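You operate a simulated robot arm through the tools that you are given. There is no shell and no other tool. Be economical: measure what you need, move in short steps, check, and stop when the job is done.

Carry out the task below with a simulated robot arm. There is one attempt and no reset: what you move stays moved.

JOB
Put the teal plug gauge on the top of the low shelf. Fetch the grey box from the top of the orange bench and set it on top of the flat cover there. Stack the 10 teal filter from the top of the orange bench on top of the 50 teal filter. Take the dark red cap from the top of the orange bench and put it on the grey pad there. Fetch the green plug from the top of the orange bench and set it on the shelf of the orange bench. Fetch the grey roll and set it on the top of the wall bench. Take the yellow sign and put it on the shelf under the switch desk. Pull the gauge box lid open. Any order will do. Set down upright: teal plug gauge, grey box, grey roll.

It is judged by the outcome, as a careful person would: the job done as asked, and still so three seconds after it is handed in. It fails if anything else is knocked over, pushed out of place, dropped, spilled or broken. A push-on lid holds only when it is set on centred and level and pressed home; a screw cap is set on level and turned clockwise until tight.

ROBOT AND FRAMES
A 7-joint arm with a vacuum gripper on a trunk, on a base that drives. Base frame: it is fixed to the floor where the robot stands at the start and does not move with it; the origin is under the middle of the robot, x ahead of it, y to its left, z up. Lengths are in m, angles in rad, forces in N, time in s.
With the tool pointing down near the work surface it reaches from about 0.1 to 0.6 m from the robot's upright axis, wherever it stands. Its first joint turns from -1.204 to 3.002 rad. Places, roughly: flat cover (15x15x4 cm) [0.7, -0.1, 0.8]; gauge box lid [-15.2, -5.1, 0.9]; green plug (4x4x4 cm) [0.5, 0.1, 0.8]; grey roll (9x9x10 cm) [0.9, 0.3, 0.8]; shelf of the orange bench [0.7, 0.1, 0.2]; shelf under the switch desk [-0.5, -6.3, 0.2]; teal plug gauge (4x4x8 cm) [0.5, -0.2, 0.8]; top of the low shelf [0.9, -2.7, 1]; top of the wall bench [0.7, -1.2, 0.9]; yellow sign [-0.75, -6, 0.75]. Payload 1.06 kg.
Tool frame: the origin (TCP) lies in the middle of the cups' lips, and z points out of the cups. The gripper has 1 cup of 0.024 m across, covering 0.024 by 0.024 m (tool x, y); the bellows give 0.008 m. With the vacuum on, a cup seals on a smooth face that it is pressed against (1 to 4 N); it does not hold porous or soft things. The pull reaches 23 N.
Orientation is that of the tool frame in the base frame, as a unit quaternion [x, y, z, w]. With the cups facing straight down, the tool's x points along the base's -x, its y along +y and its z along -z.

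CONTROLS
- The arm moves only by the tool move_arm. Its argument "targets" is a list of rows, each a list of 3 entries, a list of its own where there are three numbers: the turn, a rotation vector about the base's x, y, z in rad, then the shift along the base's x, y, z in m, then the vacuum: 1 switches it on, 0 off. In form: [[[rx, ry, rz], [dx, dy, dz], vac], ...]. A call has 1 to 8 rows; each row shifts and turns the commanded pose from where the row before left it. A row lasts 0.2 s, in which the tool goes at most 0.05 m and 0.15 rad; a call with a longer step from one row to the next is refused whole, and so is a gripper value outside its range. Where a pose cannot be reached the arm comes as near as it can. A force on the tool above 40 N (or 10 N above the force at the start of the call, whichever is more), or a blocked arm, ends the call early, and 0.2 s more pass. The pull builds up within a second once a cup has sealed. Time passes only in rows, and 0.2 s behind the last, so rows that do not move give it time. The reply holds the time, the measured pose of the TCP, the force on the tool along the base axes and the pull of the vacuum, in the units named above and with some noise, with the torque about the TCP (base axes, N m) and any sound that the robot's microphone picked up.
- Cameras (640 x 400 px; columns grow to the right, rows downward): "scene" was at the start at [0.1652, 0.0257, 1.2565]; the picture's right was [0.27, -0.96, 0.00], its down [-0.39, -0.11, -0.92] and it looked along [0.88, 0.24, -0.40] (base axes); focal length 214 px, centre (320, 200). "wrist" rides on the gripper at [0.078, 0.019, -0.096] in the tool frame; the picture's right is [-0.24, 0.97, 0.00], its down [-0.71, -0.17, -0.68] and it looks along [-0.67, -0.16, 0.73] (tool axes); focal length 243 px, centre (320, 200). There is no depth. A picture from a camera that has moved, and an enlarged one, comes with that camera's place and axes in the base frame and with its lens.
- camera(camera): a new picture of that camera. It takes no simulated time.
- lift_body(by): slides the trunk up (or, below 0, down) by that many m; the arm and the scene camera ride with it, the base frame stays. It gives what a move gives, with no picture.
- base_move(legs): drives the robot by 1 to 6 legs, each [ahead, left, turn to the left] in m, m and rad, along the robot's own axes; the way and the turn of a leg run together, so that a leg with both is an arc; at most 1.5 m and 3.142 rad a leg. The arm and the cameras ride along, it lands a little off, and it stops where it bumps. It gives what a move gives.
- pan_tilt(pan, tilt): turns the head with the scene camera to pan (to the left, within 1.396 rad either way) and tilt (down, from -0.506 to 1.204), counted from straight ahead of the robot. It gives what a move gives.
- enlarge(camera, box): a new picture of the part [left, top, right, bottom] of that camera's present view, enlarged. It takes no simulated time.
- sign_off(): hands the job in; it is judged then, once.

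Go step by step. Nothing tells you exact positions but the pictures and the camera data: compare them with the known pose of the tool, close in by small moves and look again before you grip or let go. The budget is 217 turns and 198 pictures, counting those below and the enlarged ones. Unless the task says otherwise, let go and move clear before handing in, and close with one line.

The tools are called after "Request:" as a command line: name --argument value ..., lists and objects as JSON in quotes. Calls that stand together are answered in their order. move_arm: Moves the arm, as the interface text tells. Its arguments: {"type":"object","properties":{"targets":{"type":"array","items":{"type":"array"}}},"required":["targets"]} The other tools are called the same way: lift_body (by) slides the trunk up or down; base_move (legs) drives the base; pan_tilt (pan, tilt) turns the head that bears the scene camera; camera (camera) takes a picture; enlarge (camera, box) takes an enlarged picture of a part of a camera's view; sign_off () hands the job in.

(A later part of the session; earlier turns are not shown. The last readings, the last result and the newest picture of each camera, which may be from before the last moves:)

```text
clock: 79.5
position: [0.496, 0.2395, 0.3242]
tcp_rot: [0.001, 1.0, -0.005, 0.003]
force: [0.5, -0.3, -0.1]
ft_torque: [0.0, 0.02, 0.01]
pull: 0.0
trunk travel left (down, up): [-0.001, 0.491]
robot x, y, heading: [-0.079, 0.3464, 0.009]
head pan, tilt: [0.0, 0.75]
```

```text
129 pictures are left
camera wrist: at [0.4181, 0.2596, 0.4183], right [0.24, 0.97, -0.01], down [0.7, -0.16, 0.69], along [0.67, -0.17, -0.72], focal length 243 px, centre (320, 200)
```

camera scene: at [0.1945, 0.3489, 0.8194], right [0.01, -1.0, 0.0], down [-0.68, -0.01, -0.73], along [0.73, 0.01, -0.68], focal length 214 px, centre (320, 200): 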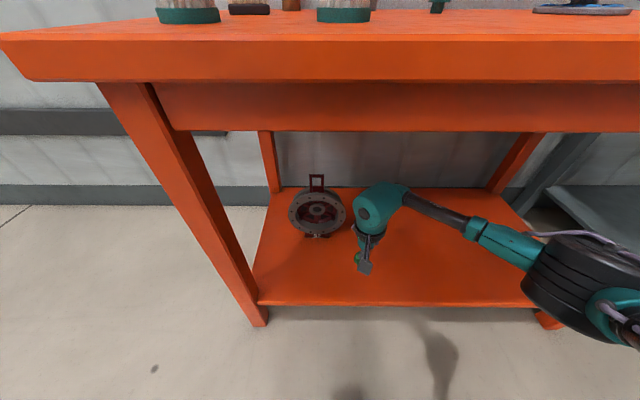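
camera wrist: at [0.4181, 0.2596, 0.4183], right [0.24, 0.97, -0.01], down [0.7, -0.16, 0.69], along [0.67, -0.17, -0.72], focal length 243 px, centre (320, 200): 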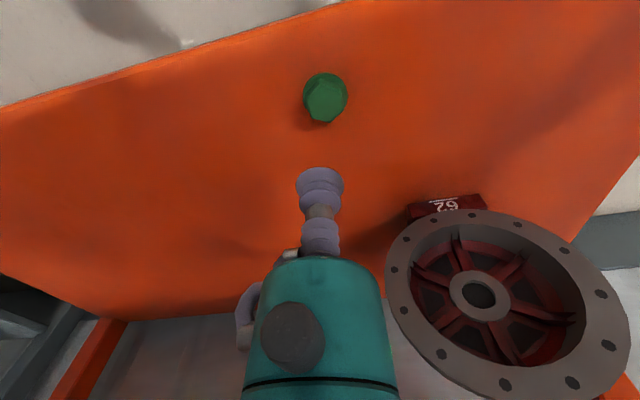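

The green plug stands on the shelf. I back out, raise trunk and arm.

Request:
base_move --legs '[[-0.4, 0, 0]]'

Request:
lift_body --by 0.48

Request:
move_arm --targets '[[[0, 0, 0], [-0.02, 0, 0.045], 0], [[0, 0, 0], [-0.02, 0, 0.045], 0], [[0, 0, 0], [-0.02, 0, 0.045], 0], [[0, 0, 0], [-0.02, 0, 0.045], 0], [[0, 0, 0], [-0.02, 0, 0.045], 0], [[0, 0, 0], [-0.02, 0, 0.045], 0], [[0, 0, 0], [-0.02, 0, 0.04], 0]]'

Request:
pan_tilt --pan 0.5 --tilt 0.5

Request:
camera --camera "scene"

```text
clock: 82.0
position: [0.0907, 0.2341, 0.3241]
tcp_rot: [0.004, 1.0, -0.007, 0.003]
force: [0.1, 0.0, -0.3]
ft_torque: [-0.01, 0.01, 0.0]
pull: 0.0
trunk travel left (down, up): [-0.001, 0.491]
robot x, y, heading: [-0.4846, 0.341, 0.008]
head pan, tilt: [0.0, 0.75]
```

```text
refused: 0.48 is not a number from -0.4 to 0.4
```

```text
clock: 83.6
position: [-0.0532, 0.2362, 0.6354]
tcp_rot: [0.002, 1.0, -0.007, 0.004]
force: [0.0, 0.3, 0.4]
ft_torque: [0.06, 0.01, -0.02]
pull: 0.1
trunk travel left (down, up): [-0.001, 0.491]
robot x, y, heading: [-0.4847, 0.3408, 0.006]
head pan, tilt: [0.0, 0.75]
```

```text
clock: 84.5
position: [-0.052, 0.2371, 0.6321]
tcp_rot: [0.002, 1.0, -0.007, 0.005]
force: [-0.6, 0.1, 0.6]
ft_torque: [-0.03, -0.01, 0.01]
pull: 0.0
trunk travel left (down, up): [-0.001, 0.491]
robot x, y, heading: [-0.4823, 0.3428, 0.004]
head pan, tilt: [0.499, 0.499]
```

```text
128 pictures are left
camera scene: at [-0.2149, 0.3887, 0.8413], right [0.48, -0.88, 0.0], down [-0.42, -0.23, -0.88], along [0.77, 0.42, -0.48], focal length 214 px, centre (320, 200)
```

scene: 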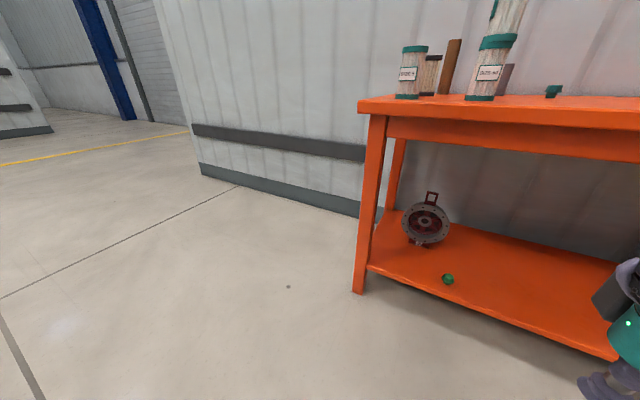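

The left side of the bench is free (wall at x≈1.02). I raise the trunk and drive round to the bench's left end.

Request:
lift_body --by 0.4

Request:
lift_body --by 0.08

Request:
base_move --legs '[[0, 0.75, 0], [0.785, 0, 0], [0, 0, -1.3]]'

Request:
pan_tilt --pan 0.0 --tilt 0.7

Request:
camera --camera "scene"

```text
clock: 88.4
position: [-0.0508, 0.2354, 1.0342]
tcp_rot: [0.002, 1.0, -0.007, 0.003]
force: [0.8, 0.9, 0.4]
ft_torque: [-0.01, -0.01, -0.01]
pull: 0.1
trunk travel left (down, up): [-0.401, 0.091]
robot x, y, heading: [-0.4866, 0.3416, 0.002]
head pan, tilt: [0.499, 0.499]
```

```text
clock: 89.5
position: [-0.0499, 0.2354, 1.1137]
tcp_rot: [0.003, 1.0, -0.006, 0.003]
force: [-0.5, -0.3, 0.4]
ft_torque: [0.02, -0.02, -0.03]
pull: 0.0
trunk travel left (down, up): [-0.481, 0.011]
robot x, y, heading: [-0.4845, 0.3407, 0.006]
head pan, tilt: [0.499, 0.499]
```

```text
clock: 100.7
position: [0.3287, 0.6498, 1.1148]
tcp_rot: [0.603, 0.798, -0.007, 0.0]
force: [-0.2, -1.0, 0.0]
ft_torque: [0.03, 0.0, 0.0]
pull: 0.0
trunk travel left (down, up): [-0.481, 0.011]
robot x, y, heading: [0.3109, 1.0988, -1.284]
head pan, tilt: [0.499, 0.499]
```

```text
clock: 101.7
position: [0.3304, 0.6491, 1.1147]
tcp_rot: [0.603, 0.798, -0.008, -0.001]
force: [0.0, 0.0, -0.1]
ft_torque: [0.0, 0.0, 0.0]
pull: 0.1
trunk travel left (down, up): [-0.481, 0.011]
robot x, y, heading: [0.3135, 1.0968, -1.282]
head pan, tilt: [0.0, 0.7]
```

```text
127 pictures are left
camera scene: at [0.3425, 1.0037, 1.3238], right [-0.96, -0.28, 0.0], down [-0.18, 0.62, -0.77], along [0.22, -0.73, -0.64], focal length 214 px, centre (320, 200)
```

scene: 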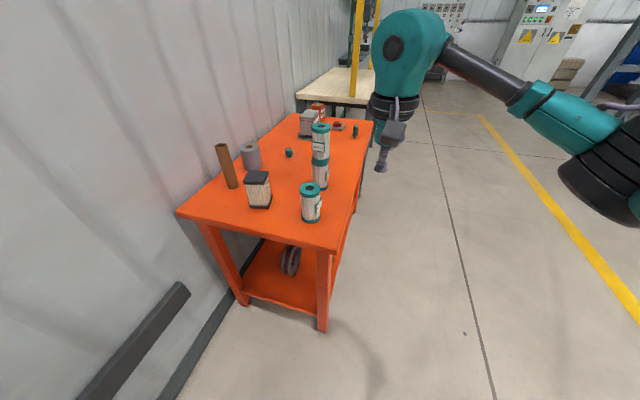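

Request:
enlarge --camera "scene" --box '[290, 110, 350, 200]'

Request:
enlarge --camera "scene" --box '[200, 90, 400, 230]'

```text
4.44 times, centred on (320, 155) of scene
camera zoom: at [0.3425, 1.0037, 1.3238], right [-0.96, -0.28, 0.0], down [-0.18, 0.62, -0.77], along [0.22, -0.73, -0.64], focal length 953 px, centre (320, 400)
```

zoom: 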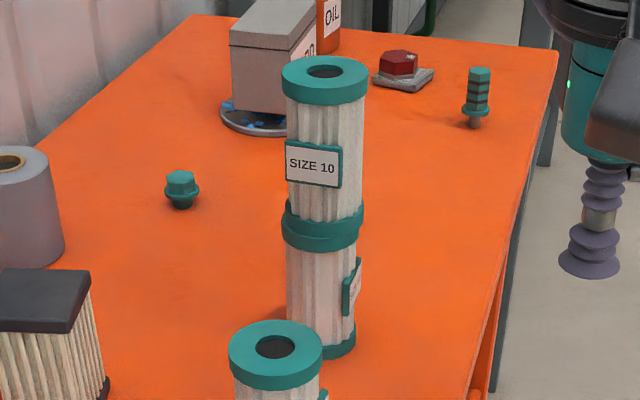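

```text
2.86 times, centred on (300, 160) of scene
camera zoom: at [0.3425, 1.0037, 1.3238], right [-0.96, -0.28, 0.0], down [-0.18, 0.62, -0.77], along [0.22, -0.73, -0.64], focal length 613 px, centre (377, 314)
```

zoom: 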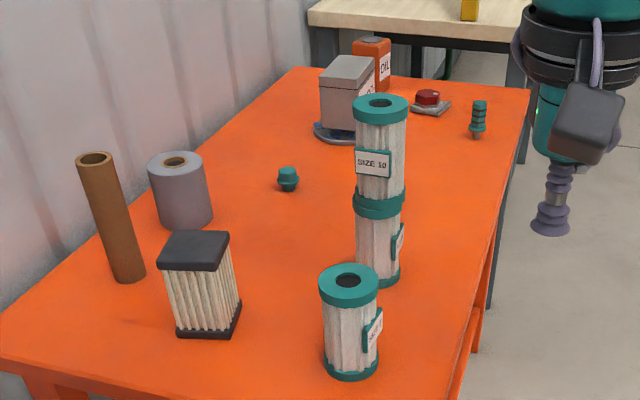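

"SIZE 10" confirmed on the stacked filter. I now drive up to the bench's left end, towards the grey roll at ≈ (0.892, 0.258).

Request:
base_move --legs '[[0, 0.348, 0], [0.24, 0, 0]]'

Request:
pan_tilt --pan 0.0 --tilt 1.0

Request:
camera --camera "scene"

Request:
camera --camera "wrist"

```text
clock: 105.3
position: [0.7307, 0.5189, 1.1142]
tcp_rot: [0.604, 0.797, -0.007, -0.001]
force: [0.7, -0.2, 0.8]
ft_torque: [0.02, -0.02, -0.02]
pull: 0.0
trunk travel left (down, up): [-0.481, 0.011]
robot x, y, heading: [0.712, 0.9666, -1.288]
head pan, tilt: [0.0, 0.7]
```

```text
clock: 106.1
position: [0.73, 0.5197, 1.114]
tcp_rot: [0.604, 0.797, -0.008, 0.0]
force: [0.0, -0.1, 0.5]
ft_torque: [0.0, 0.0, 0.01]
pull: 0.0
trunk travel left (down, up): [-0.481, 0.011]
robot x, y, heading: [0.7155, 0.9687, -1.289]
head pan, tilt: [0.0, 1.0]
```

```text
124 pictures are left
camera scene: at [0.7394, 0.889, 1.3004], right [-0.96, -0.28, 0.0], down [-0.24, 0.81, -0.54], along [0.15, -0.52, -0.84], focal length 214 px, centre (320, 200)
```

scene: 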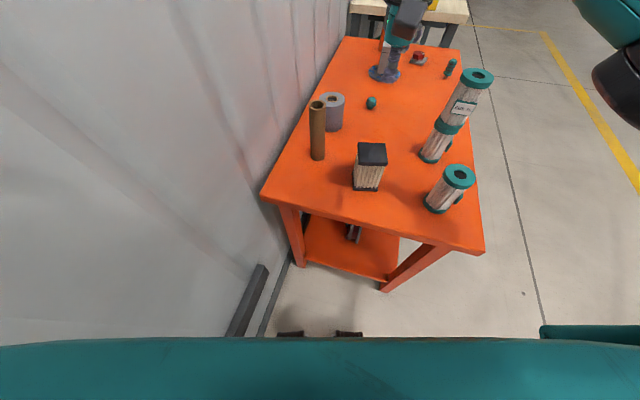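

```text
123 pictures are left
camera wrist: at [0.7287, 0.6016, 1.208], right [1.0, 0.04, -0.01], down [0.03, -0.72, 0.69], along [0.02, -0.69, -0.72], focal length 243 px, centre (320, 200)
```

wrist: 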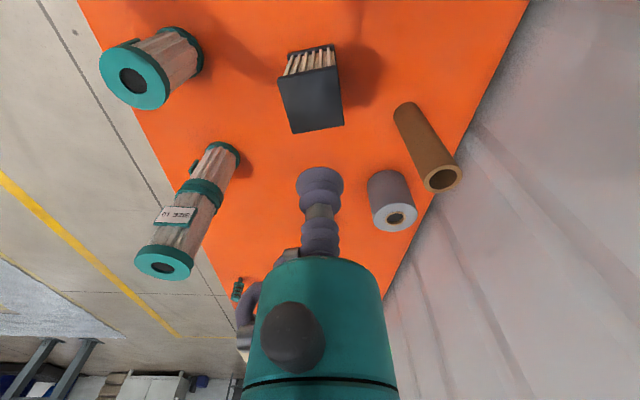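

Request:
pan_tilt --pan 1.39 --tilt 1.0

Request:
camera --camera "scene"

```text
clock: 107.6
position: [0.7291, 0.5207, 1.1145]
tcp_rot: [0.604, 0.797, -0.008, -0.001]
force: [-0.3, -0.1, 0.8]
ft_torque: [-0.01, -0.02, -0.02]
pull: 0.2
trunk travel left (down, up): [-0.481, 0.011]
robot x, y, heading: [0.7133, 0.966, -1.285]
head pan, tilt: [1.389, 1.0]
```

```text
122 pictures are left
camera scene: at [0.7892, 0.9629, 1.3004], right [0.1, -0.99, 0.0], down [-0.84, -0.09, -0.54], along [0.54, 0.05, -0.84], focal length 214 px, centre (320, 200)
```

scene: 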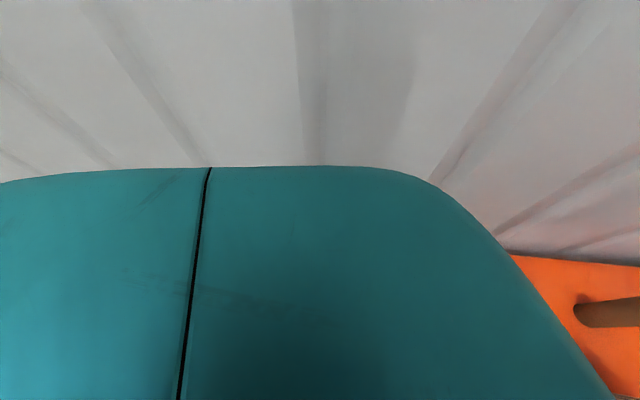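

Request:
base_move --legs '[[0.15, -0.045, 0]]'

Request:
pan_tilt --pan 0.0 --tilt 0.8

Request:
camera --camera "scene"

Request:
camera --camera "wrist"

```text
clock: 109.0
position: [0.7295, 0.364, 1.1137]
tcp_rot: [0.604, 0.797, -0.007, -0.001]
force: [-0.3, -0.9, 0.1]
ft_torque: [0.03, 0.0, -0.01]
pull: 0.2
trunk travel left (down, up): [-0.481, 0.011]
robot x, y, heading: [0.7097, 0.8142, -1.286]
head pan, tilt: [1.389, 1.0]
```

```text
clock: 110.5
position: [0.7287, 0.3652, 1.1144]
tcp_rot: [0.605, 0.796, -0.007, 0.0]
force: [0.8, 0.5, 0.1]
ft_torque: [-0.03, 0.02, 0.0]
pull: 0.0
trunk travel left (down, up): [-0.481, 0.011]
robot x, y, heading: [0.7116, 0.8102, -1.286]
head pan, tilt: [0.0, 0.799]
```

```text
121 pictures are left
camera scene: at [0.7413, 0.7237, 1.3155], right [-0.96, -0.28, 0.0], down [-0.2, 0.69, -0.7], along [0.2, -0.67, -0.72], focal length 214 px, centre (320, 200)
```

scene: 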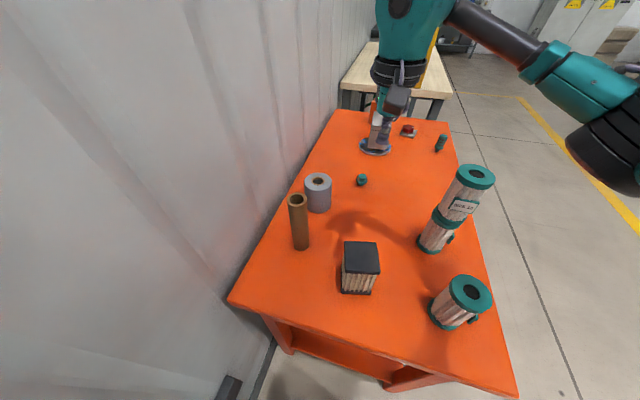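

```text
120 pictures are left
camera wrist: at [0.7276, 0.4469, 1.208], right [1.0, 0.04, -0.01], down [0.03, -0.72, 0.69], along [0.02, -0.69, -0.72], focal length 243 px, centre (320, 200)
```

wrist: 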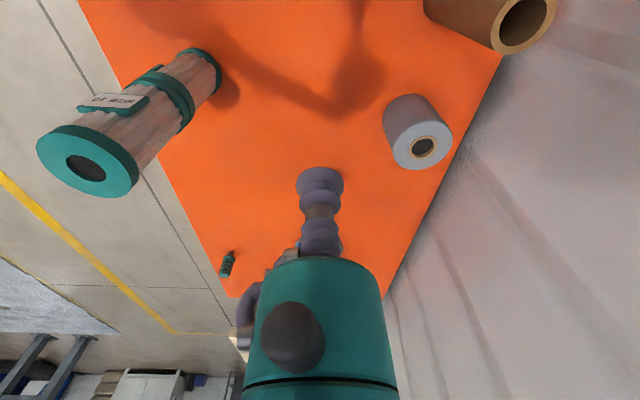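

Request:
enlarge --camera "wrist" --box '[370, 80, 470, 180]'

Request:
enlarge --camera "scene" --box '[280, 160, 350, 260]'

```text
4.00 times, centred on (420, 130) of wrist
camera zoom: at [0.7276, 0.4469, 1.208], right [1.0, 0.04, -0.01], down [0.03, -0.72, 0.69], along [0.02, -0.69, -0.72], focal length 970 px, centre (-80, 480)
```

zoom: 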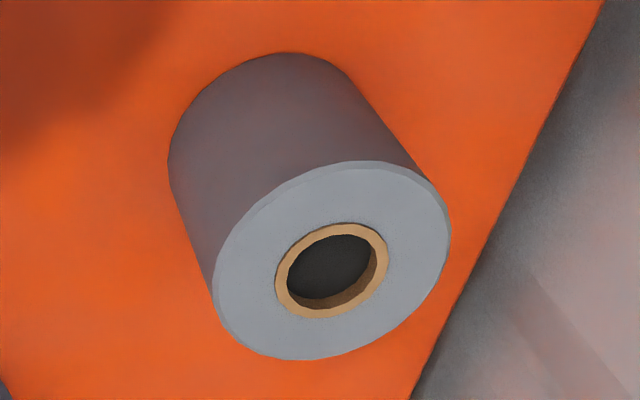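

```text
4.00 times, centred on (315, 210) of scene
camera zoom: at [0.7413, 0.7237, 1.3155], right [-0.96, -0.28, 0.0], down [-0.2, 0.69, -0.7], along [0.2, -0.67, -0.72], focal length 858 px, centre (340, 160)
```

zoom: 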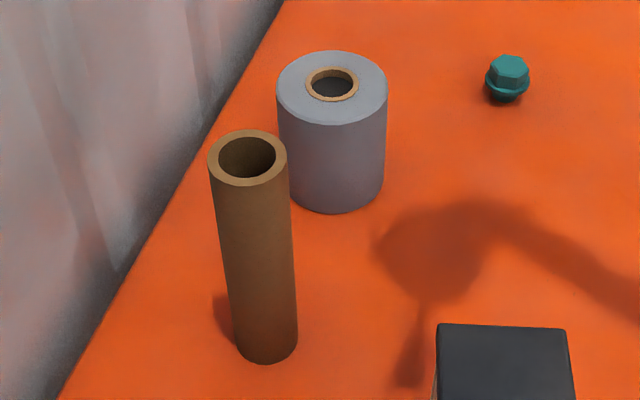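

The roll's core is a shallow recess wider than the cup, centre ≈ (0.883, 0.2645). I first yaw the tool so the wrist camera keeps clear of the brown tube.

Request:
move_arm --targets '[[[0, 0, 0.15], [0, 0, 0], 0], [[0, 0, 0.15], [0, 0, 0], 0], [[0, 0, 0.15], [0, 0, 0], 0], [[0, 0, 0.15], [0, 0, 0], 0], [[0, 0, 0.15], [0, 0, 0], 0], [[0, 0, 0.15], [0, 0, 0], 0], [[0, 0, 0], [0, 0, 0], 0]]'

Request:
move_arm --targets '[[[0, 0, 0], [0.04, -0.025, 0], 0], [[0, 0, 0], [0.04, -0.025, -0.01], 0], [[0, 0, 0], [0.04, -0.025, -0.01], 0], [[0, 0, 0], [0.034, -0.025, -0.01], 0], [[0, 0, 0], [0, 0, -0.03], 0], [[0, 0, 0], [0, 0, -0.03], 0], [[0, 0, 0], [0, 0, 0], 0]]'

Request:
camera --camera "wrist"

Request:
camera --camera "scene"

```text
clock: 112.2
position: [0.7294, 0.3654, 1.1149]
tcp_rot: [0.294, 0.956, -0.007, 0.003]
force: [-0.4, -0.3, 0.5]
ft_torque: [0.02, 0.02, -0.04]
pull: 0.1
out of reach, approached as far as the arm can: row 6
trunk travel left (down, up): [-0.481, 0.011]
robot x, y, heading: [0.7153, 0.817, -1.285]
head pan, tilt: [0.0, 0.799]
```

```text
clock: 113.8
position: [0.7471, 0.3516, 1.0538]
tcp_rot: [0.294, 0.956, -0.007, 0.003]
force: [0.3, -1.2, -0.5]
ft_torque: [0.0, -0.02, 0.01]
pull: 0.1
out of reach, approached as far as the arm can: row 1, 2, 3, 4
trunk travel left (down, up): [-0.481, 0.011]
robot x, y, heading: [0.712, 0.814, -1.287]
head pan, tilt: [0.0, 0.799]
```

```text
117 pictures are left
camera wrist: at [0.6932, 0.4133, 1.1476], right [0.74, 0.67, -0.01], down [0.49, -0.53, 0.69], along [0.46, -0.52, -0.72], focal length 243 px, centre (320, 200)
```

wrist: 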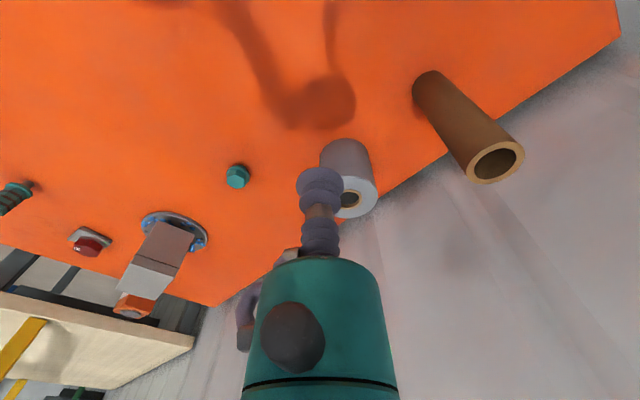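

```text
116 pictures are left
camera scene: at [0.7412, 0.7238, 1.3156], right [-0.96, -0.28, 0.0], down [-0.2, 0.69, -0.7], along [0.2, -0.67, -0.72], focal length 214 px, centre (320, 200)
```

scene: 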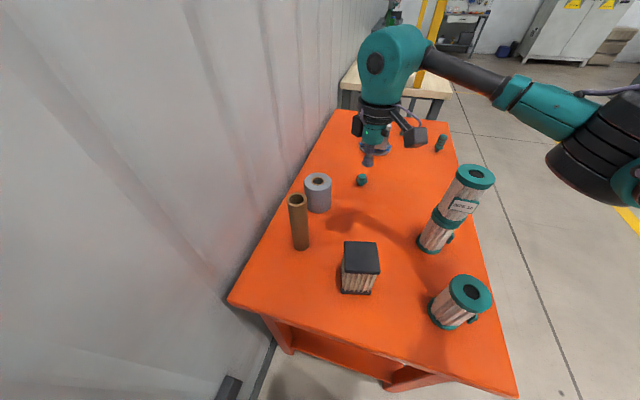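

The left-side limit comes from wrist yaw; I rotate the other way instead (camera toward the wall side, still clear of the tube).

Request:
move_arm --targets '[[[0, 0, -0.15], [0, 0, 0.01], 0], [[0, 0, -0.15], [0, 0, 0.01], 0], [[0, 0, -0.15], [0, 0, 0.01], 0], [[0, 0, -0.15], [0, 0, 0], 0], [[0, 0, -0.15], [0, 0, 0], 0], [[0, 0, -0.15], [0, 0, 0], 0], [[0, 0, -0.15], [0, 0, 0], 0], [[0, 0, -0.15], [0, 0, 0], 0]]'

Request:
move_arm --targets '[[[0, 0, -0.1], [0.03, -0.02, 0], 0], [[0, 0, 0], [0.035, -0.022, 0], 0], [[0, 0, 0], [0.035, -0.022, 0], 0], [[0, 0, 0], [0.035, -0.022, 0], 0], [[0, 0, 0], [0, 0, -0.03], 0], [[0, 0, 0], [0, 0, 0], 0]]'

Request:
camera --camera "wrist"

Request:
camera --camera "scene"

```text
clock: 115.5
position: [0.748, 0.3529, 1.0848]
tcp_rot: [0.783, 0.622, -0.007, -0.003]
force: [1.0, 0.4, 0.4]
ft_torque: [0.04, 0.01, 0.02]
pull: 0.0
trunk travel left (down, up): [-0.481, 0.011]
robot x, y, heading: [0.7127, 0.8149, -1.291]
head pan, tilt: [0.0, 0.799]
```

```text
clock: 117.0
position: [0.8721, 0.2793, 1.055]
tcp_rot: [0.812, 0.584, -0.006, -0.003]
force: [-0.3, 0.2, -0.4]
ft_torque: [0.01, -0.01, -0.03]
pull: 0.1
out of reach, approached as far as the arm can: row 4
trunk travel left (down, up): [-0.481, 0.011]
robot x, y, heading: [0.7193, 0.8122, -1.29]
head pan, tilt: [0.0, 0.799]
```

```text
115 pictures are left
camera wrist: at [0.9177, 0.3472, 1.1475], right [0.85, -0.53, -0.01], down [-0.38, -0.61, 0.69], along [-0.38, -0.58, -0.72], focal length 243 px, centre (320, 200)
```

wrist: 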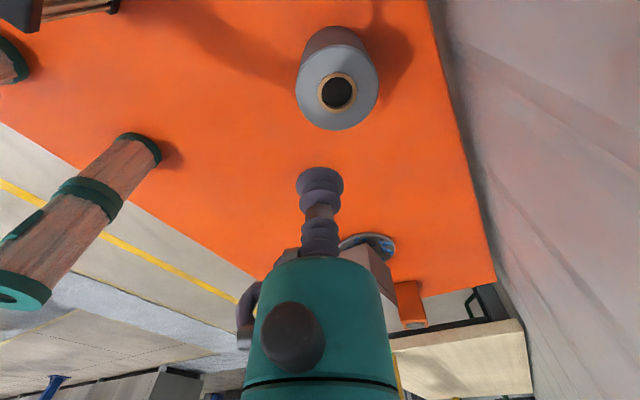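

```text
114 pictures are left
camera scene: at [0.7413, 0.7242, 1.3156], right [-0.96, -0.28, 0.0], down [-0.2, 0.69, -0.7], along [0.2, -0.67, -0.72], focal length 214 px, centre (320, 200)
```

scene: 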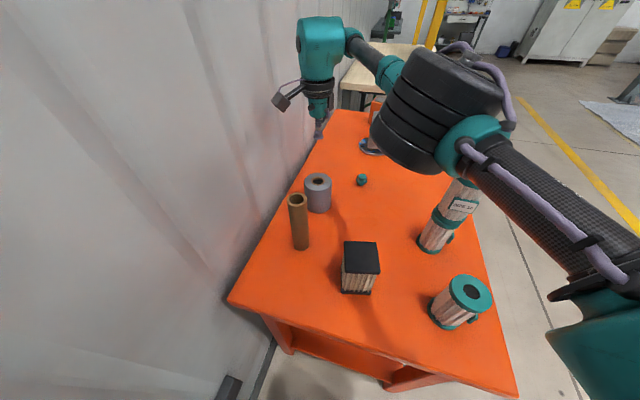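

I check clearance between the elbow and the filter stack before descending.

Request:
pan_tilt --pan -0.5 --tilt 0.6

Request:
camera --camera "scene"

```text
clock: 117.9
position: [0.8722, 0.2772, 1.0552]
tcp_rot: [0.812, 0.583, -0.007, -0.002]
force: [-0.4, 0.2, -0.8]
ft_torque: [-0.01, -0.06, 0.01]
pull: 0.1
trunk travel left (down, up): [-0.481, 0.011]
robot x, y, heading: [0.7141, 0.8107, -1.287]
head pan, tilt: [-0.499, 0.6]
```

```text
113 pictures are left
camera scene: at [0.6998, 0.7148, 1.3324], right [-0.98, 0.21, 0.0], down [0.12, 0.55, -0.82], along [-0.18, -0.81, -0.57], focal length 214 px, centre (320, 200)
```

scene: 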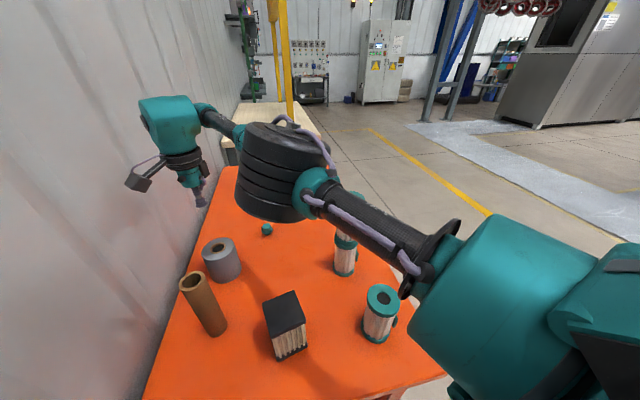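

The elbow is well in front of the stack, with ample clearance. I descend over the roll.

Request:
move_arm --targets '[[[0, 0, 0], [0, 0, -0.04], 0], [[0, 0, 0], [0.005, -0.006, -0.03], 0], [[0, 0, 0], [0.006, -0.007, -0.025], 0], [[0, 0, 0], [0, 0, 0], 0]]'

Request:
camera --camera "wrist"

Request:
camera --camera "scene"

```text
clock: 118.9
position: [0.8739, 0.278, 0.9702]
tcp_rot: [0.812, 0.583, -0.007, -0.003]
force: [-0.3, -0.3, 0.1]
ft_torque: [-0.04, 0.01, 0.0]
pull: 0.1
out of reach, approached as far as the arm can: row 2, 3
trunk travel left (down, up): [-0.481, 0.011]
robot x, y, heading: [0.7111, 0.8107, -1.287]
head pan, tilt: [-0.499, 0.6]
```

```text
112 pictures are left
camera wrist: at [0.919, 0.3467, 1.0641], right [0.85, -0.53, -0.01], down [-0.38, -0.61, 0.69], along [-0.38, -0.58, -0.72], focal length 243 px, centre (320, 200)
```

wrist: 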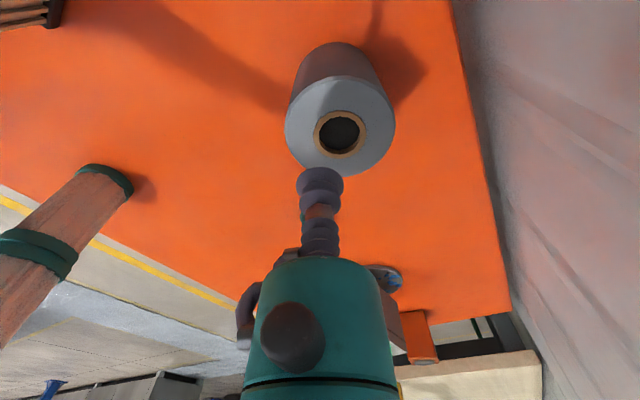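

```text
111 pictures are left
camera scene: at [0.6994, 0.7145, 1.3324], right [-0.98, 0.21, 0.0], down [0.12, 0.55, -0.82], along [-0.18, -0.81, -0.57], focal length 214 px, centre (320, 200)
```

scene: 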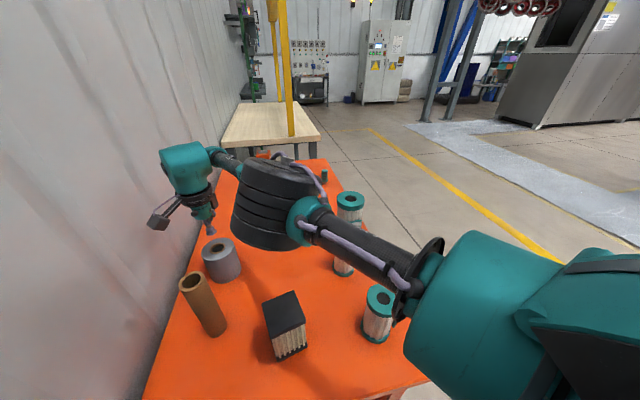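

At the reach limit by ~15 mm; the shoulder is on the robot's right, so turning the robot left a bit will give more reach. I lift and retract first.

Request:
move_arm --targets '[[[0, 0, 0], [0, 0, 0.05], 0], [[0, 0, 0], [-0.02, 0, 0.04], 0], [[0, 0, 0], [-0.045, 0, 0], 0], [[0, 0, 0], [-0.045, 0, 0], 0], [[0, 0, 0], [-0.045, 0, 0], 0], [[0, 0, 0], [-0.03, 0, 0], 0]]'

Request:
base_move --legs '[[0, 0, 0.3]]'

Request:
pan_tilt --pan -0.2 --tilt 0.7

Request:
camera --camera "scene"

```text
clock: 120.3
position: [0.6872, 0.2788, 1.0594]
tcp_rot: [0.812, 0.584, -0.006, -0.003]
force: [-0.1, 0.3, 0.6]
ft_torque: [0.0, -0.01, 0.01]
pull: 0.1
trunk travel left (down, up): [-0.481, 0.011]
robot x, y, heading: [0.7167, 0.8148, -1.28]
head pan, tilt: [-0.499, 0.6]
```

```text
clock: 121.7
position: [0.8456, 0.2952, 1.0605]
tcp_rot: [0.717, 0.697, -0.007, -0.001]
force: [-0.3, 0.0, -0.9]
ft_torque: [0.0, -0.03, -0.02]
pull: 0.1
trunk travel left (down, up): [-0.481, 0.011]
robot x, y, heading: [0.7112, 0.813, -0.985]
head pan, tilt: [-0.499, 0.6]
```

```text
clock: 122.5
position: [0.8455, 0.2944, 1.0597]
tcp_rot: [0.717, 0.697, -0.008, -0.002]
force: [0.6, -0.3, 0.2]
ft_torque: [-0.01, 0.03, 0.0]
pull: 0.0
trunk travel left (down, up): [-0.481, 0.011]
robot x, y, heading: [0.711, 0.8142, -0.992]
head pan, tilt: [-0.201, 0.7]
```

```text
110 pictures are left
camera scene: at [0.7538, 0.724, 1.3238], right [-0.93, -0.37, 0.0], down [-0.24, 0.6, -0.77], along [0.28, -0.71, -0.64], focal length 214 px, centre (320, 200)
```

scene: 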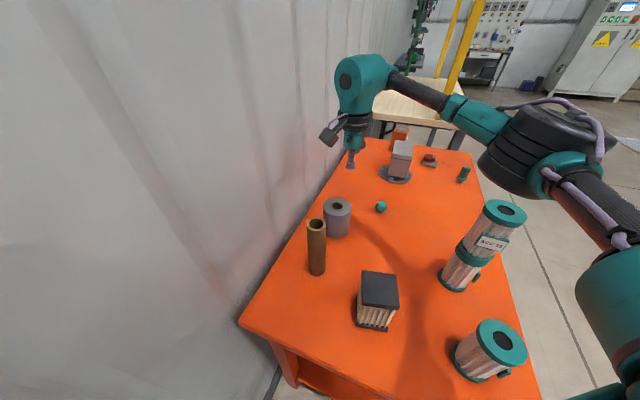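

The elbow would now come near the stack; I turn back halfway.

Request:
base_move --legs '[[0, 0, -0.17]]'

Request:
move_arm --targets '[[[0, 0, 0], [0.04, -0.01, 0], 0], [[0, 0, 0], [0.04, -0.01, 0], 0], [[0, 0, 0], [0.0, 0, -0.03], 0], [[0, 0, 0], [0, 0, -0.03], 0], [[0, 0, 0], [0, 0, 0], 0]]'

Request:
camera --camera "scene"

Request:
camera --camera "wrist"

```text
clock: 123.5
position: [0.7587, 0.2794, 1.0603]
tcp_rot: [0.773, 0.634, -0.007, -0.002]
force: [0.6, -0.5, -0.5]
ft_torque: [-0.01, 0.02, -0.01]
pull: 0.0
trunk travel left (down, up): [-0.481, 0.011]
robot x, y, heading: [0.7105, 0.8092, -1.16]
head pan, tilt: [-0.201, 0.7]
```

```text
clock: 124.7
position: [0.8378, 0.2581, 1.0014]
tcp_rot: [0.774, 0.634, -0.008, -0.002]
force: [-0.1, -0.1, -0.4]
ft_torque: [0.0, 0.02, 0.02]
pull: 0.0
trunk travel left (down, up): [-0.481, 0.011]
robot x, y, heading: [0.7128, 0.8126, -1.159]
head pan, tilt: [-0.201, 0.7]
```

```text
109 pictures are left
camera scene: at [0.7381, 0.7188, 1.3238], right [-0.98, -0.21, 0.0], down [-0.14, 0.63, -0.77], along [0.16, -0.75, -0.64], focal length 214 px, centre (320, 200)
```

scene: 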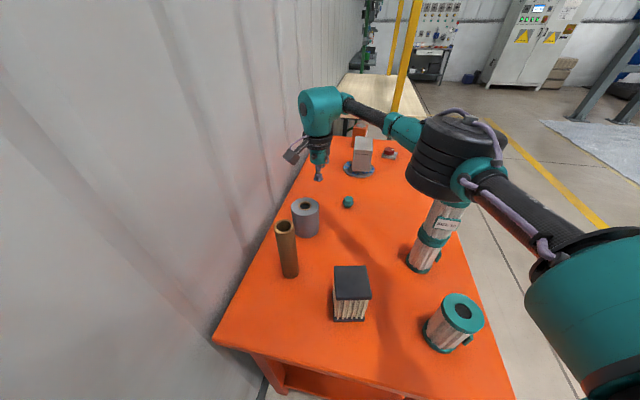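

```text
108 pictures are left
camera wrist: at [0.8748, 0.3324, 1.0942], right [0.91, -0.42, -0.01], down [-0.3, -0.66, 0.69], along [-0.3, -0.63, -0.72], focal length 243 px, centre (320, 200)
```

wrist: 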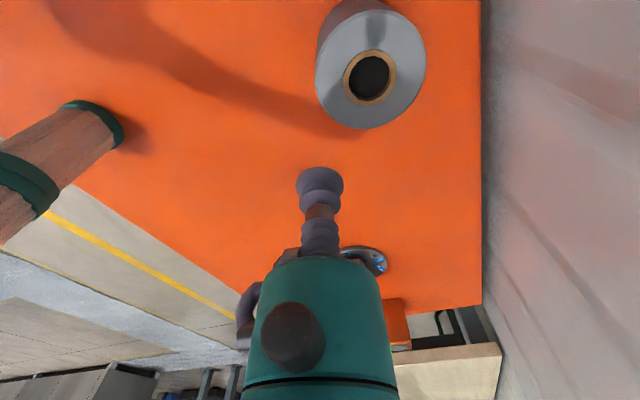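

Request:
move_arm --targets '[[[0, 0, 0], [0.025, 0.003, 0], 0], [[0, 0, 0], [0.02, 0.003, 0], 0], [[0, 0, 0], [0, 0, 0], 0]]'

Request:
camera --camera "scene"

```text
clock: 125.5
position: [0.8837, 0.2648, 0.9996]
tcp_rot: [0.773, 0.634, -0.007, -0.003]
force: [-0.3, 0.3, -0.5]
ft_torque: [0.0, -0.01, -0.02]
pull: 0.1
trunk travel left (down, up): [-0.481, 0.011]
robot x, y, heading: [0.7107, 0.8154, -1.156]
head pan, tilt: [-0.201, 0.7]
```

```text
107 pictures are left
camera scene: at [0.7381, 0.7186, 1.3238], right [-0.98, -0.21, 0.0], down [-0.14, 0.63, -0.76], along [0.16, -0.75, -0.64], focal length 214 px, centre (320, 200)
```

scene: 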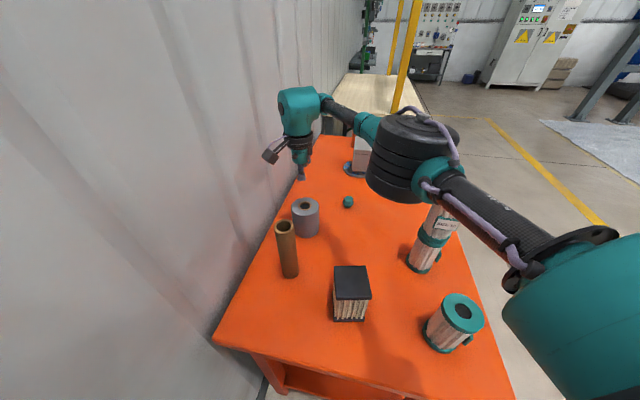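

Now it reaches with the elbow clear of the stack. Descend while centring on the core.

Request:
move_arm --targets '[[[0, 0, 0], [0, 0, -0.03], 0], [[0, 0, 0], [0, 0, -0.03], 0], [[0, 0, 0], [0, 0, -0.02], 0], [[0, 0, 0], [0, 0, 0], 0]]'

Request:
enlarge --camera "wrist" --box '[240, 70, 420, 210]'

Request:
camera --camera "scene"

```text
clock: 126.5
position: [0.8845, 0.2665, 0.9208]
tcp_rot: [0.774, 0.634, -0.007, -0.002]
force: [0.5, -0.2, -1.0]
ft_torque: [-0.02, 0.06, -0.02]
pull: 0.1
trunk travel left (down, up): [-0.481, 0.011]
robot x, y, heading: [0.7115, 0.8176, -1.156]
head pan, tilt: [-0.201, 0.7]
```

```text
2.86 times, centred on (330, 140) of wrist
camera zoom: at [0.9206, 0.3396, 1.0141], right [0.91, -0.42, -0.01], down [-0.3, -0.66, 0.69], along [-0.3, -0.63, -0.72], focal length 693 px, centre (291, 371)
```

zoom: 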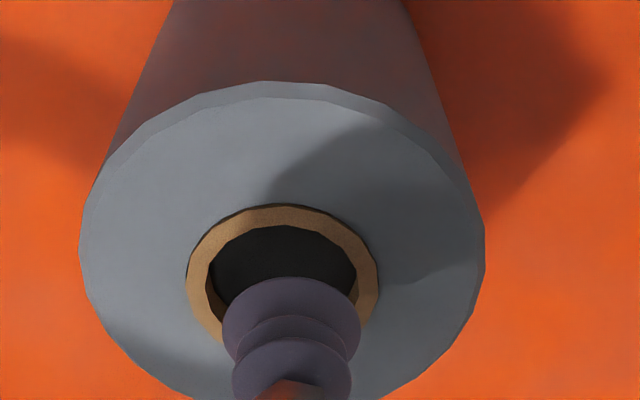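

```text
105 pictures are left
camera scene: at [0.7381, 0.7187, 1.3238], right [-0.98, -0.21, 0.0], down [-0.14, 0.63, -0.76], along [0.16, -0.75, -0.64], focal length 214 px, centre (320, 200)
```

scene: 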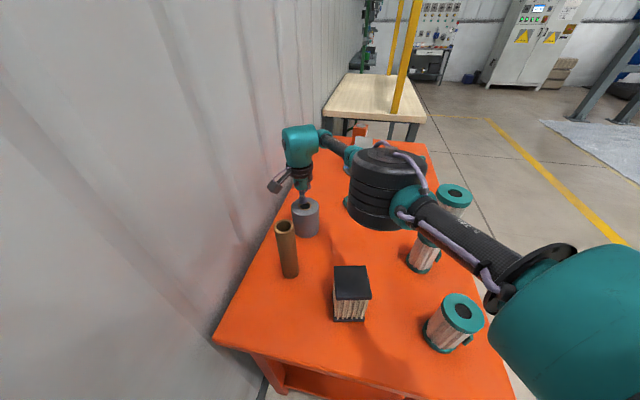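

Request:
move_arm --targets '[[[0, 0, 0], [-0.003, -0.002, -0.01], 0], [[0, 0, 0], [0, 0, -0.006], 0], [[0, 0, 0], [0, 0, 0], 0]]'

Request:
enlarge --camera "wrist" --box '[240, 70, 420, 210]'

```text
clock: 127.3
position: [0.8796, 0.2644, 0.9046]
tcp_rot: [0.773, 0.634, -0.007, -0.002]
force: [0.7, -0.4, 0.8]
ft_torque: [-0.01, 0.0, -0.04]
pull: 0.1
trunk travel left (down, up): [-0.481, 0.011]
robot x, y, heading: [0.7101, 0.8167, -1.159]
head pan, tilt: [-0.201, 0.7]
```

```text
2.86 times, centred on (330, 140) of wrist
camera zoom: at [0.9161, 0.3372, 0.9979], right [0.91, -0.42, -0.01], down [-0.3, -0.66, 0.69], along [-0.3, -0.63, -0.72], focal length 693 px, centre (291, 371)
```

zoom: 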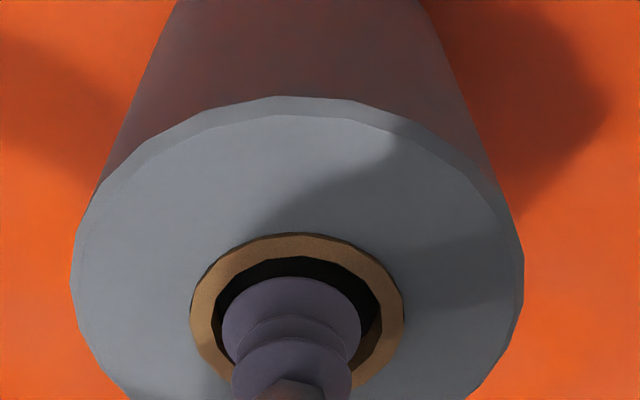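

Request:
move_arm --targets '[[[0, 0, 0], [0.001, -0.0005, -0.004], 1], [[0, 0, 0], [0, 0, -0.003], 1], [[0, 0, 0], [0, 0, -0.002], 1], [[0, 0, 0], [0, 0, 0], 1]]'

```text
clock: 128.3
position: [0.882, 0.2698, 0.9044]
tcp_rot: [0.773, 0.634, -0.007, -0.003]
force: [0.5, 0.9, -3.2]
ft_torque: [0.03, 0.01, -0.02]
pull: 23.0
out of reach, approached as far as the arm can: row 2, 3
trunk travel left (down, up): [-0.481, 0.011]
robot x, y, heading: [0.7109, 0.8137, -1.155]
head pan, tilt: [-0.201, 0.7]
```

Request:
enlarge --camera "wrist" --box '[240, 70, 420, 210]'

Request:
enlarge --camera "scene" --box '[250, 120, 350, 260]'

```text
2.86 times, centred on (330, 140) of wrist
camera zoom: at [0.9172, 0.3439, 0.9977], right [0.91, -0.42, -0.01], down [-0.3, -0.66, 0.69], along [-0.3, -0.62, -0.72], focal length 693 px, centre (291, 371)
```

zoom: 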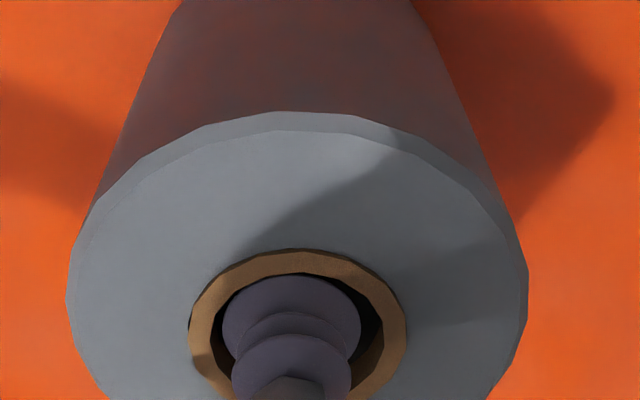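

```text
2.86 times, centred on (300, 190) of scene
camera zoom: at [0.7386, 0.7185, 1.3237], right [-0.98, -0.21, 0.0], down [-0.14, 0.63, -0.76], along [0.16, -0.75, -0.64], focal length 613 px, centre (377, 229)
```

zoom: 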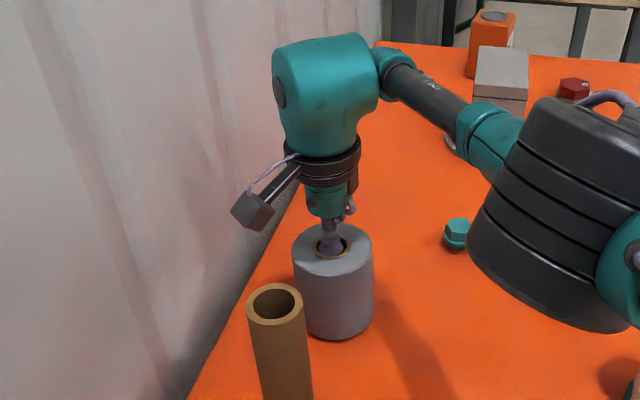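

Sealed in the core recess. I lift gently.

Request:
move_arm --targets '[[[0, 0, 0], [0, 0, 0.005], 1], [[0, 0, 0], [0, 0, 0.01], 1], [[0, 0, 0], [0, 0, 0.02], 1], [[0, 0, 0], [0, 0, 0.04], 1], [[0, 0, 0], [0, 0, 0], 1]]'

Request:
camera --camera "scene"

```text
clock: 129.5
position: [0.8823, 0.2699, 0.981]
tcp_rot: [0.773, 0.634, -0.007, -0.003]
force: [0.1, 0.6, -2.4]
ft_torque: [0.01, 0.03, 0.01]
pull: 23.2
trunk travel left (down, up): [-0.481, 0.011]
robot x, y, heading: [0.7147, 0.8125, -1.155]
head pan, tilt: [-0.201, 0.7]
```

```text
101 pictures are left
camera scene: at [0.7384, 0.7183, 1.3237], right [-0.98, -0.21, 0.0], down [-0.14, 0.63, -0.76], along [0.16, -0.75, -0.64], focal length 214 px, centre (320, 200)
```

scene: 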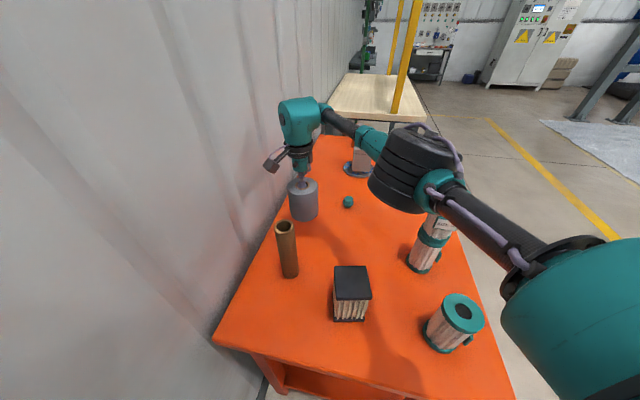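

The roll is lifted. I raise it further to clear everything before moving out.

Request:
move_arm --targets '[[[0, 0, 0], [-0.02, 0, 0.03], 1], [[0, 0, 0], [-0.02, 0, 0.035], 1], [[0, 0, 0], [-0.02, 0, 0.035], 1], [[0, 0, 0], [-0.02, 0, 0.035], 1], [[0, 0, 0], [-0.02, 0, 0.02], 1], [[0, 0, 0], [0, 0, 0], 1]]'

Request:
camera --camera "scene"

```text
clock: 130.9
position: [0.7823, 0.2695, 1.134]
tcp_rot: [0.773, 0.635, -0.007, -0.003]
force: [-0.2, 0.0, -2.9]
ft_torque: [0.02, -0.01, -0.02]
pull: 23.1
trunk travel left (down, up): [-0.481, 0.011]
robot x, y, heading: [0.712, 0.813, -1.16]
head pan, tilt: [-0.201, 0.7]
```

```text
100 pictures are left
camera scene: at [0.7385, 0.7184, 1.3237], right [-0.98, -0.21, 0.0], down [-0.14, 0.63, -0.76], along [0.16, -0.75, -0.64], focal length 214 px, centre (320, 200)
```

scene: 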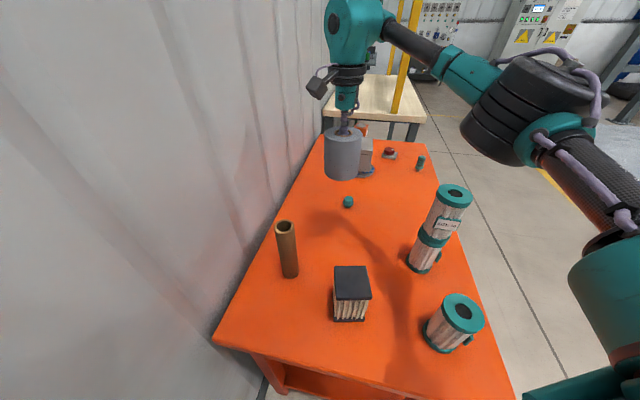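

Clear. I back away from the bench end, move to the open aisle, and turn back to face the wall.

Request:
base_move --legs '[[-0.45, 0, 0], [0, -0.9, 0], [0, 0, 1.16]]'

Request:
pan_tilt --pan -1.2 --tilt 0.4

Request:
camera --camera "scene"

```text
clock: 140.9
position: [0.2399, 0.718, 1.1358]
tcp_rot: [0.294, 0.956, -0.006, 0.002]
force: [0.6, 0.4, -3.5]
ft_torque: [0.0, 0.01, -0.02]
pull: 23.4
trunk travel left (down, up): [-0.481, 0.011]
robot x, y, heading: [-0.2935, 0.8652, 0.014]
head pan, tilt: [-0.201, 0.7]
```

```text
clock: 142.2
position: [0.2392, 0.7183, 1.1348]
tcp_rot: [0.295, 0.956, -0.007, 0.002]
force: [-0.3, 1.4, -2.7]
ft_torque: [0.04, 0.05, -0.03]
pull: 23.0
trunk travel left (down, up): [-0.481, 0.011]
robot x, y, heading: [-0.2906, 0.8704, 0.006]
head pan, tilt: [-1.201, 0.4]
```

```text
99 pictures are left
camera scene: at [-0.239, 0.7823, 1.3506], right [-0.93, -0.37, 0.0], down [-0.15, 0.36, -0.92], along [0.34, -0.85, -0.39], focal length 214 px, centre (320, 200)
```

scene: 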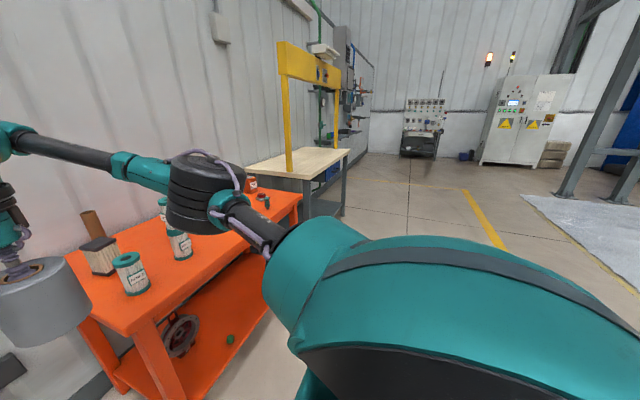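

The aisle is free; wall bench top spans about y −0.5…−1.75, front edge x≈0.38, with a yellow gantry on it. I drive sideways to it.

Request:
base_move --legs '[[0, -1.0, 0], [0, -0.95, 0]]'

Request:
pan_tilt --pan 0.0 --tilt 0.5

Request:
camera --camera "scene"

Request:
camera --camera "wrist"

```text
clock: 151.8
position: [0.3017, -1.1982, 1.1368]
tcp_rot: [0.282, 0.96, -0.008, 0.003]
force: [-0.3, -0.2, -2.7]
ft_torque: [0.0, -0.01, 0.0]
pull: 22.7
trunk travel left (down, up): [-0.481, 0.011]
robot x, y, heading: [-0.2309, -1.063, 0.038]
head pan, tilt: [-1.201, 0.4]
```

```text
clock: 153.2
position: [0.3018, -1.199, 1.1351]
tcp_rot: [0.282, 0.959, -0.007, 0.002]
force: [-0.3, 0.1, -3.1]
ft_torque: [0.02, -0.02, 0.03]
pull: 22.2
trunk travel left (down, up): [-0.481, 0.011]
robot x, y, heading: [-0.2295, -1.0674, 0.039]
head pan, tilt: [0.0, 0.499]
```

```text
98 pictures are left
camera scene: at [-0.1242, -1.0582, 1.3415], right [0.04, -1.0, 0.0], down [-0.48, -0.02, -0.88], along [0.88, 0.03, -0.48], focal length 214 px, centre (320, 200)
```

scene: 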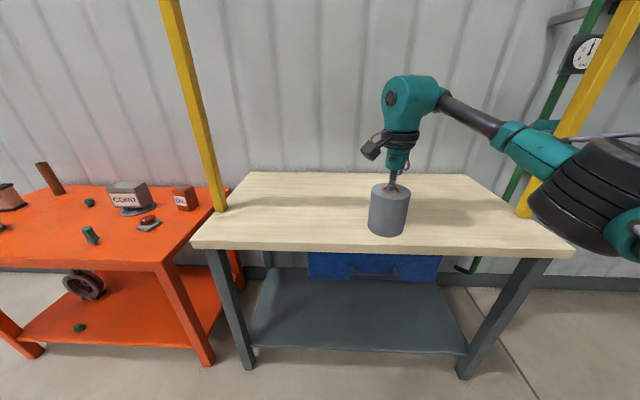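

```text
97 pictures are left
camera wrist: at [0.2464, -1.1385, 1.2285], right [0.72, 0.69, -0.01], down [0.5, -0.52, 0.69], along [0.47, -0.51, -0.72], focal length 243 px, centre (320, 200)
```

wrist: 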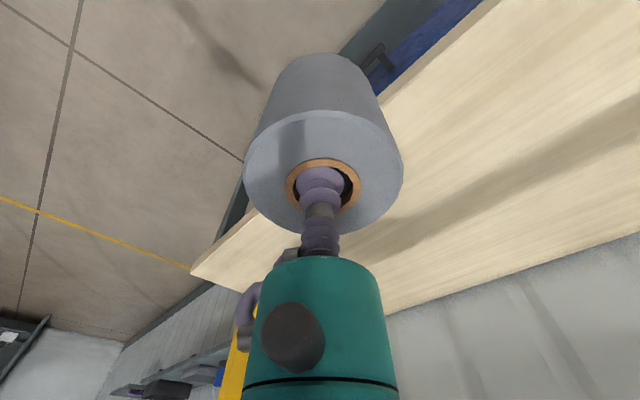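

The wall bench top is empty. I drive ahead 0.26 m so the roll is over it.

Request:
base_move --legs '[[0.26, 0, 0]]'

Request:
move_arm --targets '[[[0, 0, 0], [0, 0, -0.04], 1], [[0, 0, 0], [0, 0, -0.04], 1], [[0, 0, 0], [0, 0, -0.02], 1], [[0, 0, 0], [0, 0, 0], 1]]'

Request:
camera --camera "scene"

```text
clock: 155.1
position: [0.5614, -1.1881, 1.1345]
tcp_rot: [0.282, 0.96, -0.007, 0.002]
force: [0.5, 0.6, -3.7]
ft_torque: [0.03, 0.04, 0.0]
pull: 22.6
trunk travel left (down, up): [-0.481, 0.011]
robot x, y, heading: [0.025, -1.0516, 0.039]
head pan, tilt: [0.0, 0.499]
```

```text
clock: 156.1
position: [0.5614, -1.1871, 1.034]
tcp_rot: [0.281, 0.96, -0.007, 0.002]
force: [0.3, -0.2, -2.7]
ft_torque: [0.02, 0.01, 0.0]
pull: 22.6
trunk travel left (down, up): [-0.481, 0.011]
robot x, y, heading: [0.0273, -1.0549, 0.039]
head pan, tilt: [0.0, 0.499]
```

```text
96 pictures are left
camera scene: at [0.135, -1.0479, 1.3415], right [0.04, -1.0, 0.0], down [-0.48, -0.02, -0.88], along [0.88, 0.03, -0.48], focal length 214 px, centre (320, 200)
```

scene: 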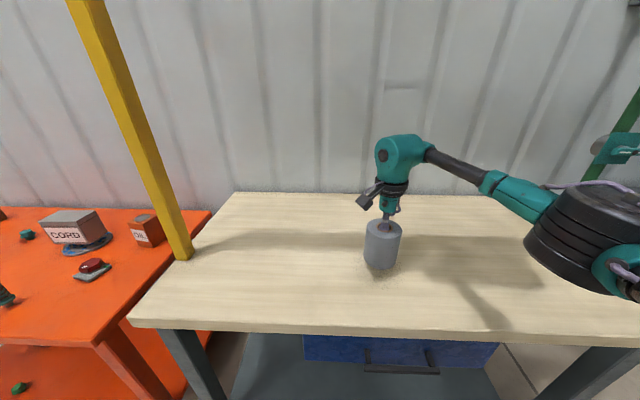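

Request:
move_arm --targets '[[[0, 0, 0], [0, 0, -0.015], 1], [[0, 0, 0], [0, 0, -0.006], 1], [[0, 0, 0], [0, 0, -0.004], 1], [[0, 0, 0], [0, 0, 0], 1]]'

Request:
enlarge --camera "scene" --box '[330, 180, 450, 300]'

```text
clock: 157.1
position: [0.5608, -1.1865, 1.0105]
tcp_rot: [0.282, 0.96, -0.008, 0.002]
force: [0.9, -0.2, -2.8]
ft_torque: [0.0, -0.01, -0.02]
pull: 23.1
trunk travel left (down, up): [-0.481, 0.011]
robot x, y, heading: [0.0302, -1.0543, 0.043]
head pan, tilt: [0.0, 0.499]
```

```text
3.33 times, centred on (390, 240) of scene
camera zoom: at [0.1351, -1.0479, 1.3415], right [0.04, -1.0, 0.0], down [-0.48, -0.02, -0.88], along [0.88, 0.03, -0.48], focal length 715 px, centre (87, 67)
```

zoom: 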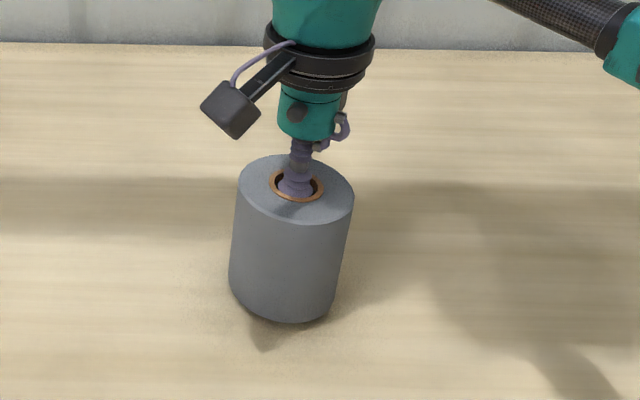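

Request:
move_arm --targets '[[[0, 0, 0], [0, 0, -0.003], 1], [[0, 0, 0], [0, 0, -0.003], 1], [[0, 0, 0], [0, 0, -0.002], 1], [[0, 0, 0], [0, 0, 0], 1]]'

```text
clock: 158.1
position: [0.5611, -1.1873, 1.0025]
tcp_rot: [0.281, 0.96, -0.007, 0.003]
force: [-0.6, 0.2, -2.2]
ft_torque: [0.03, -0.01, -0.04]
pull: 23.2
trunk travel left (down, up): [-0.481, 0.011]
robot x, y, heading: [0.0269, -1.0556, 0.041]
head pan, tilt: [0.0, 0.499]
```

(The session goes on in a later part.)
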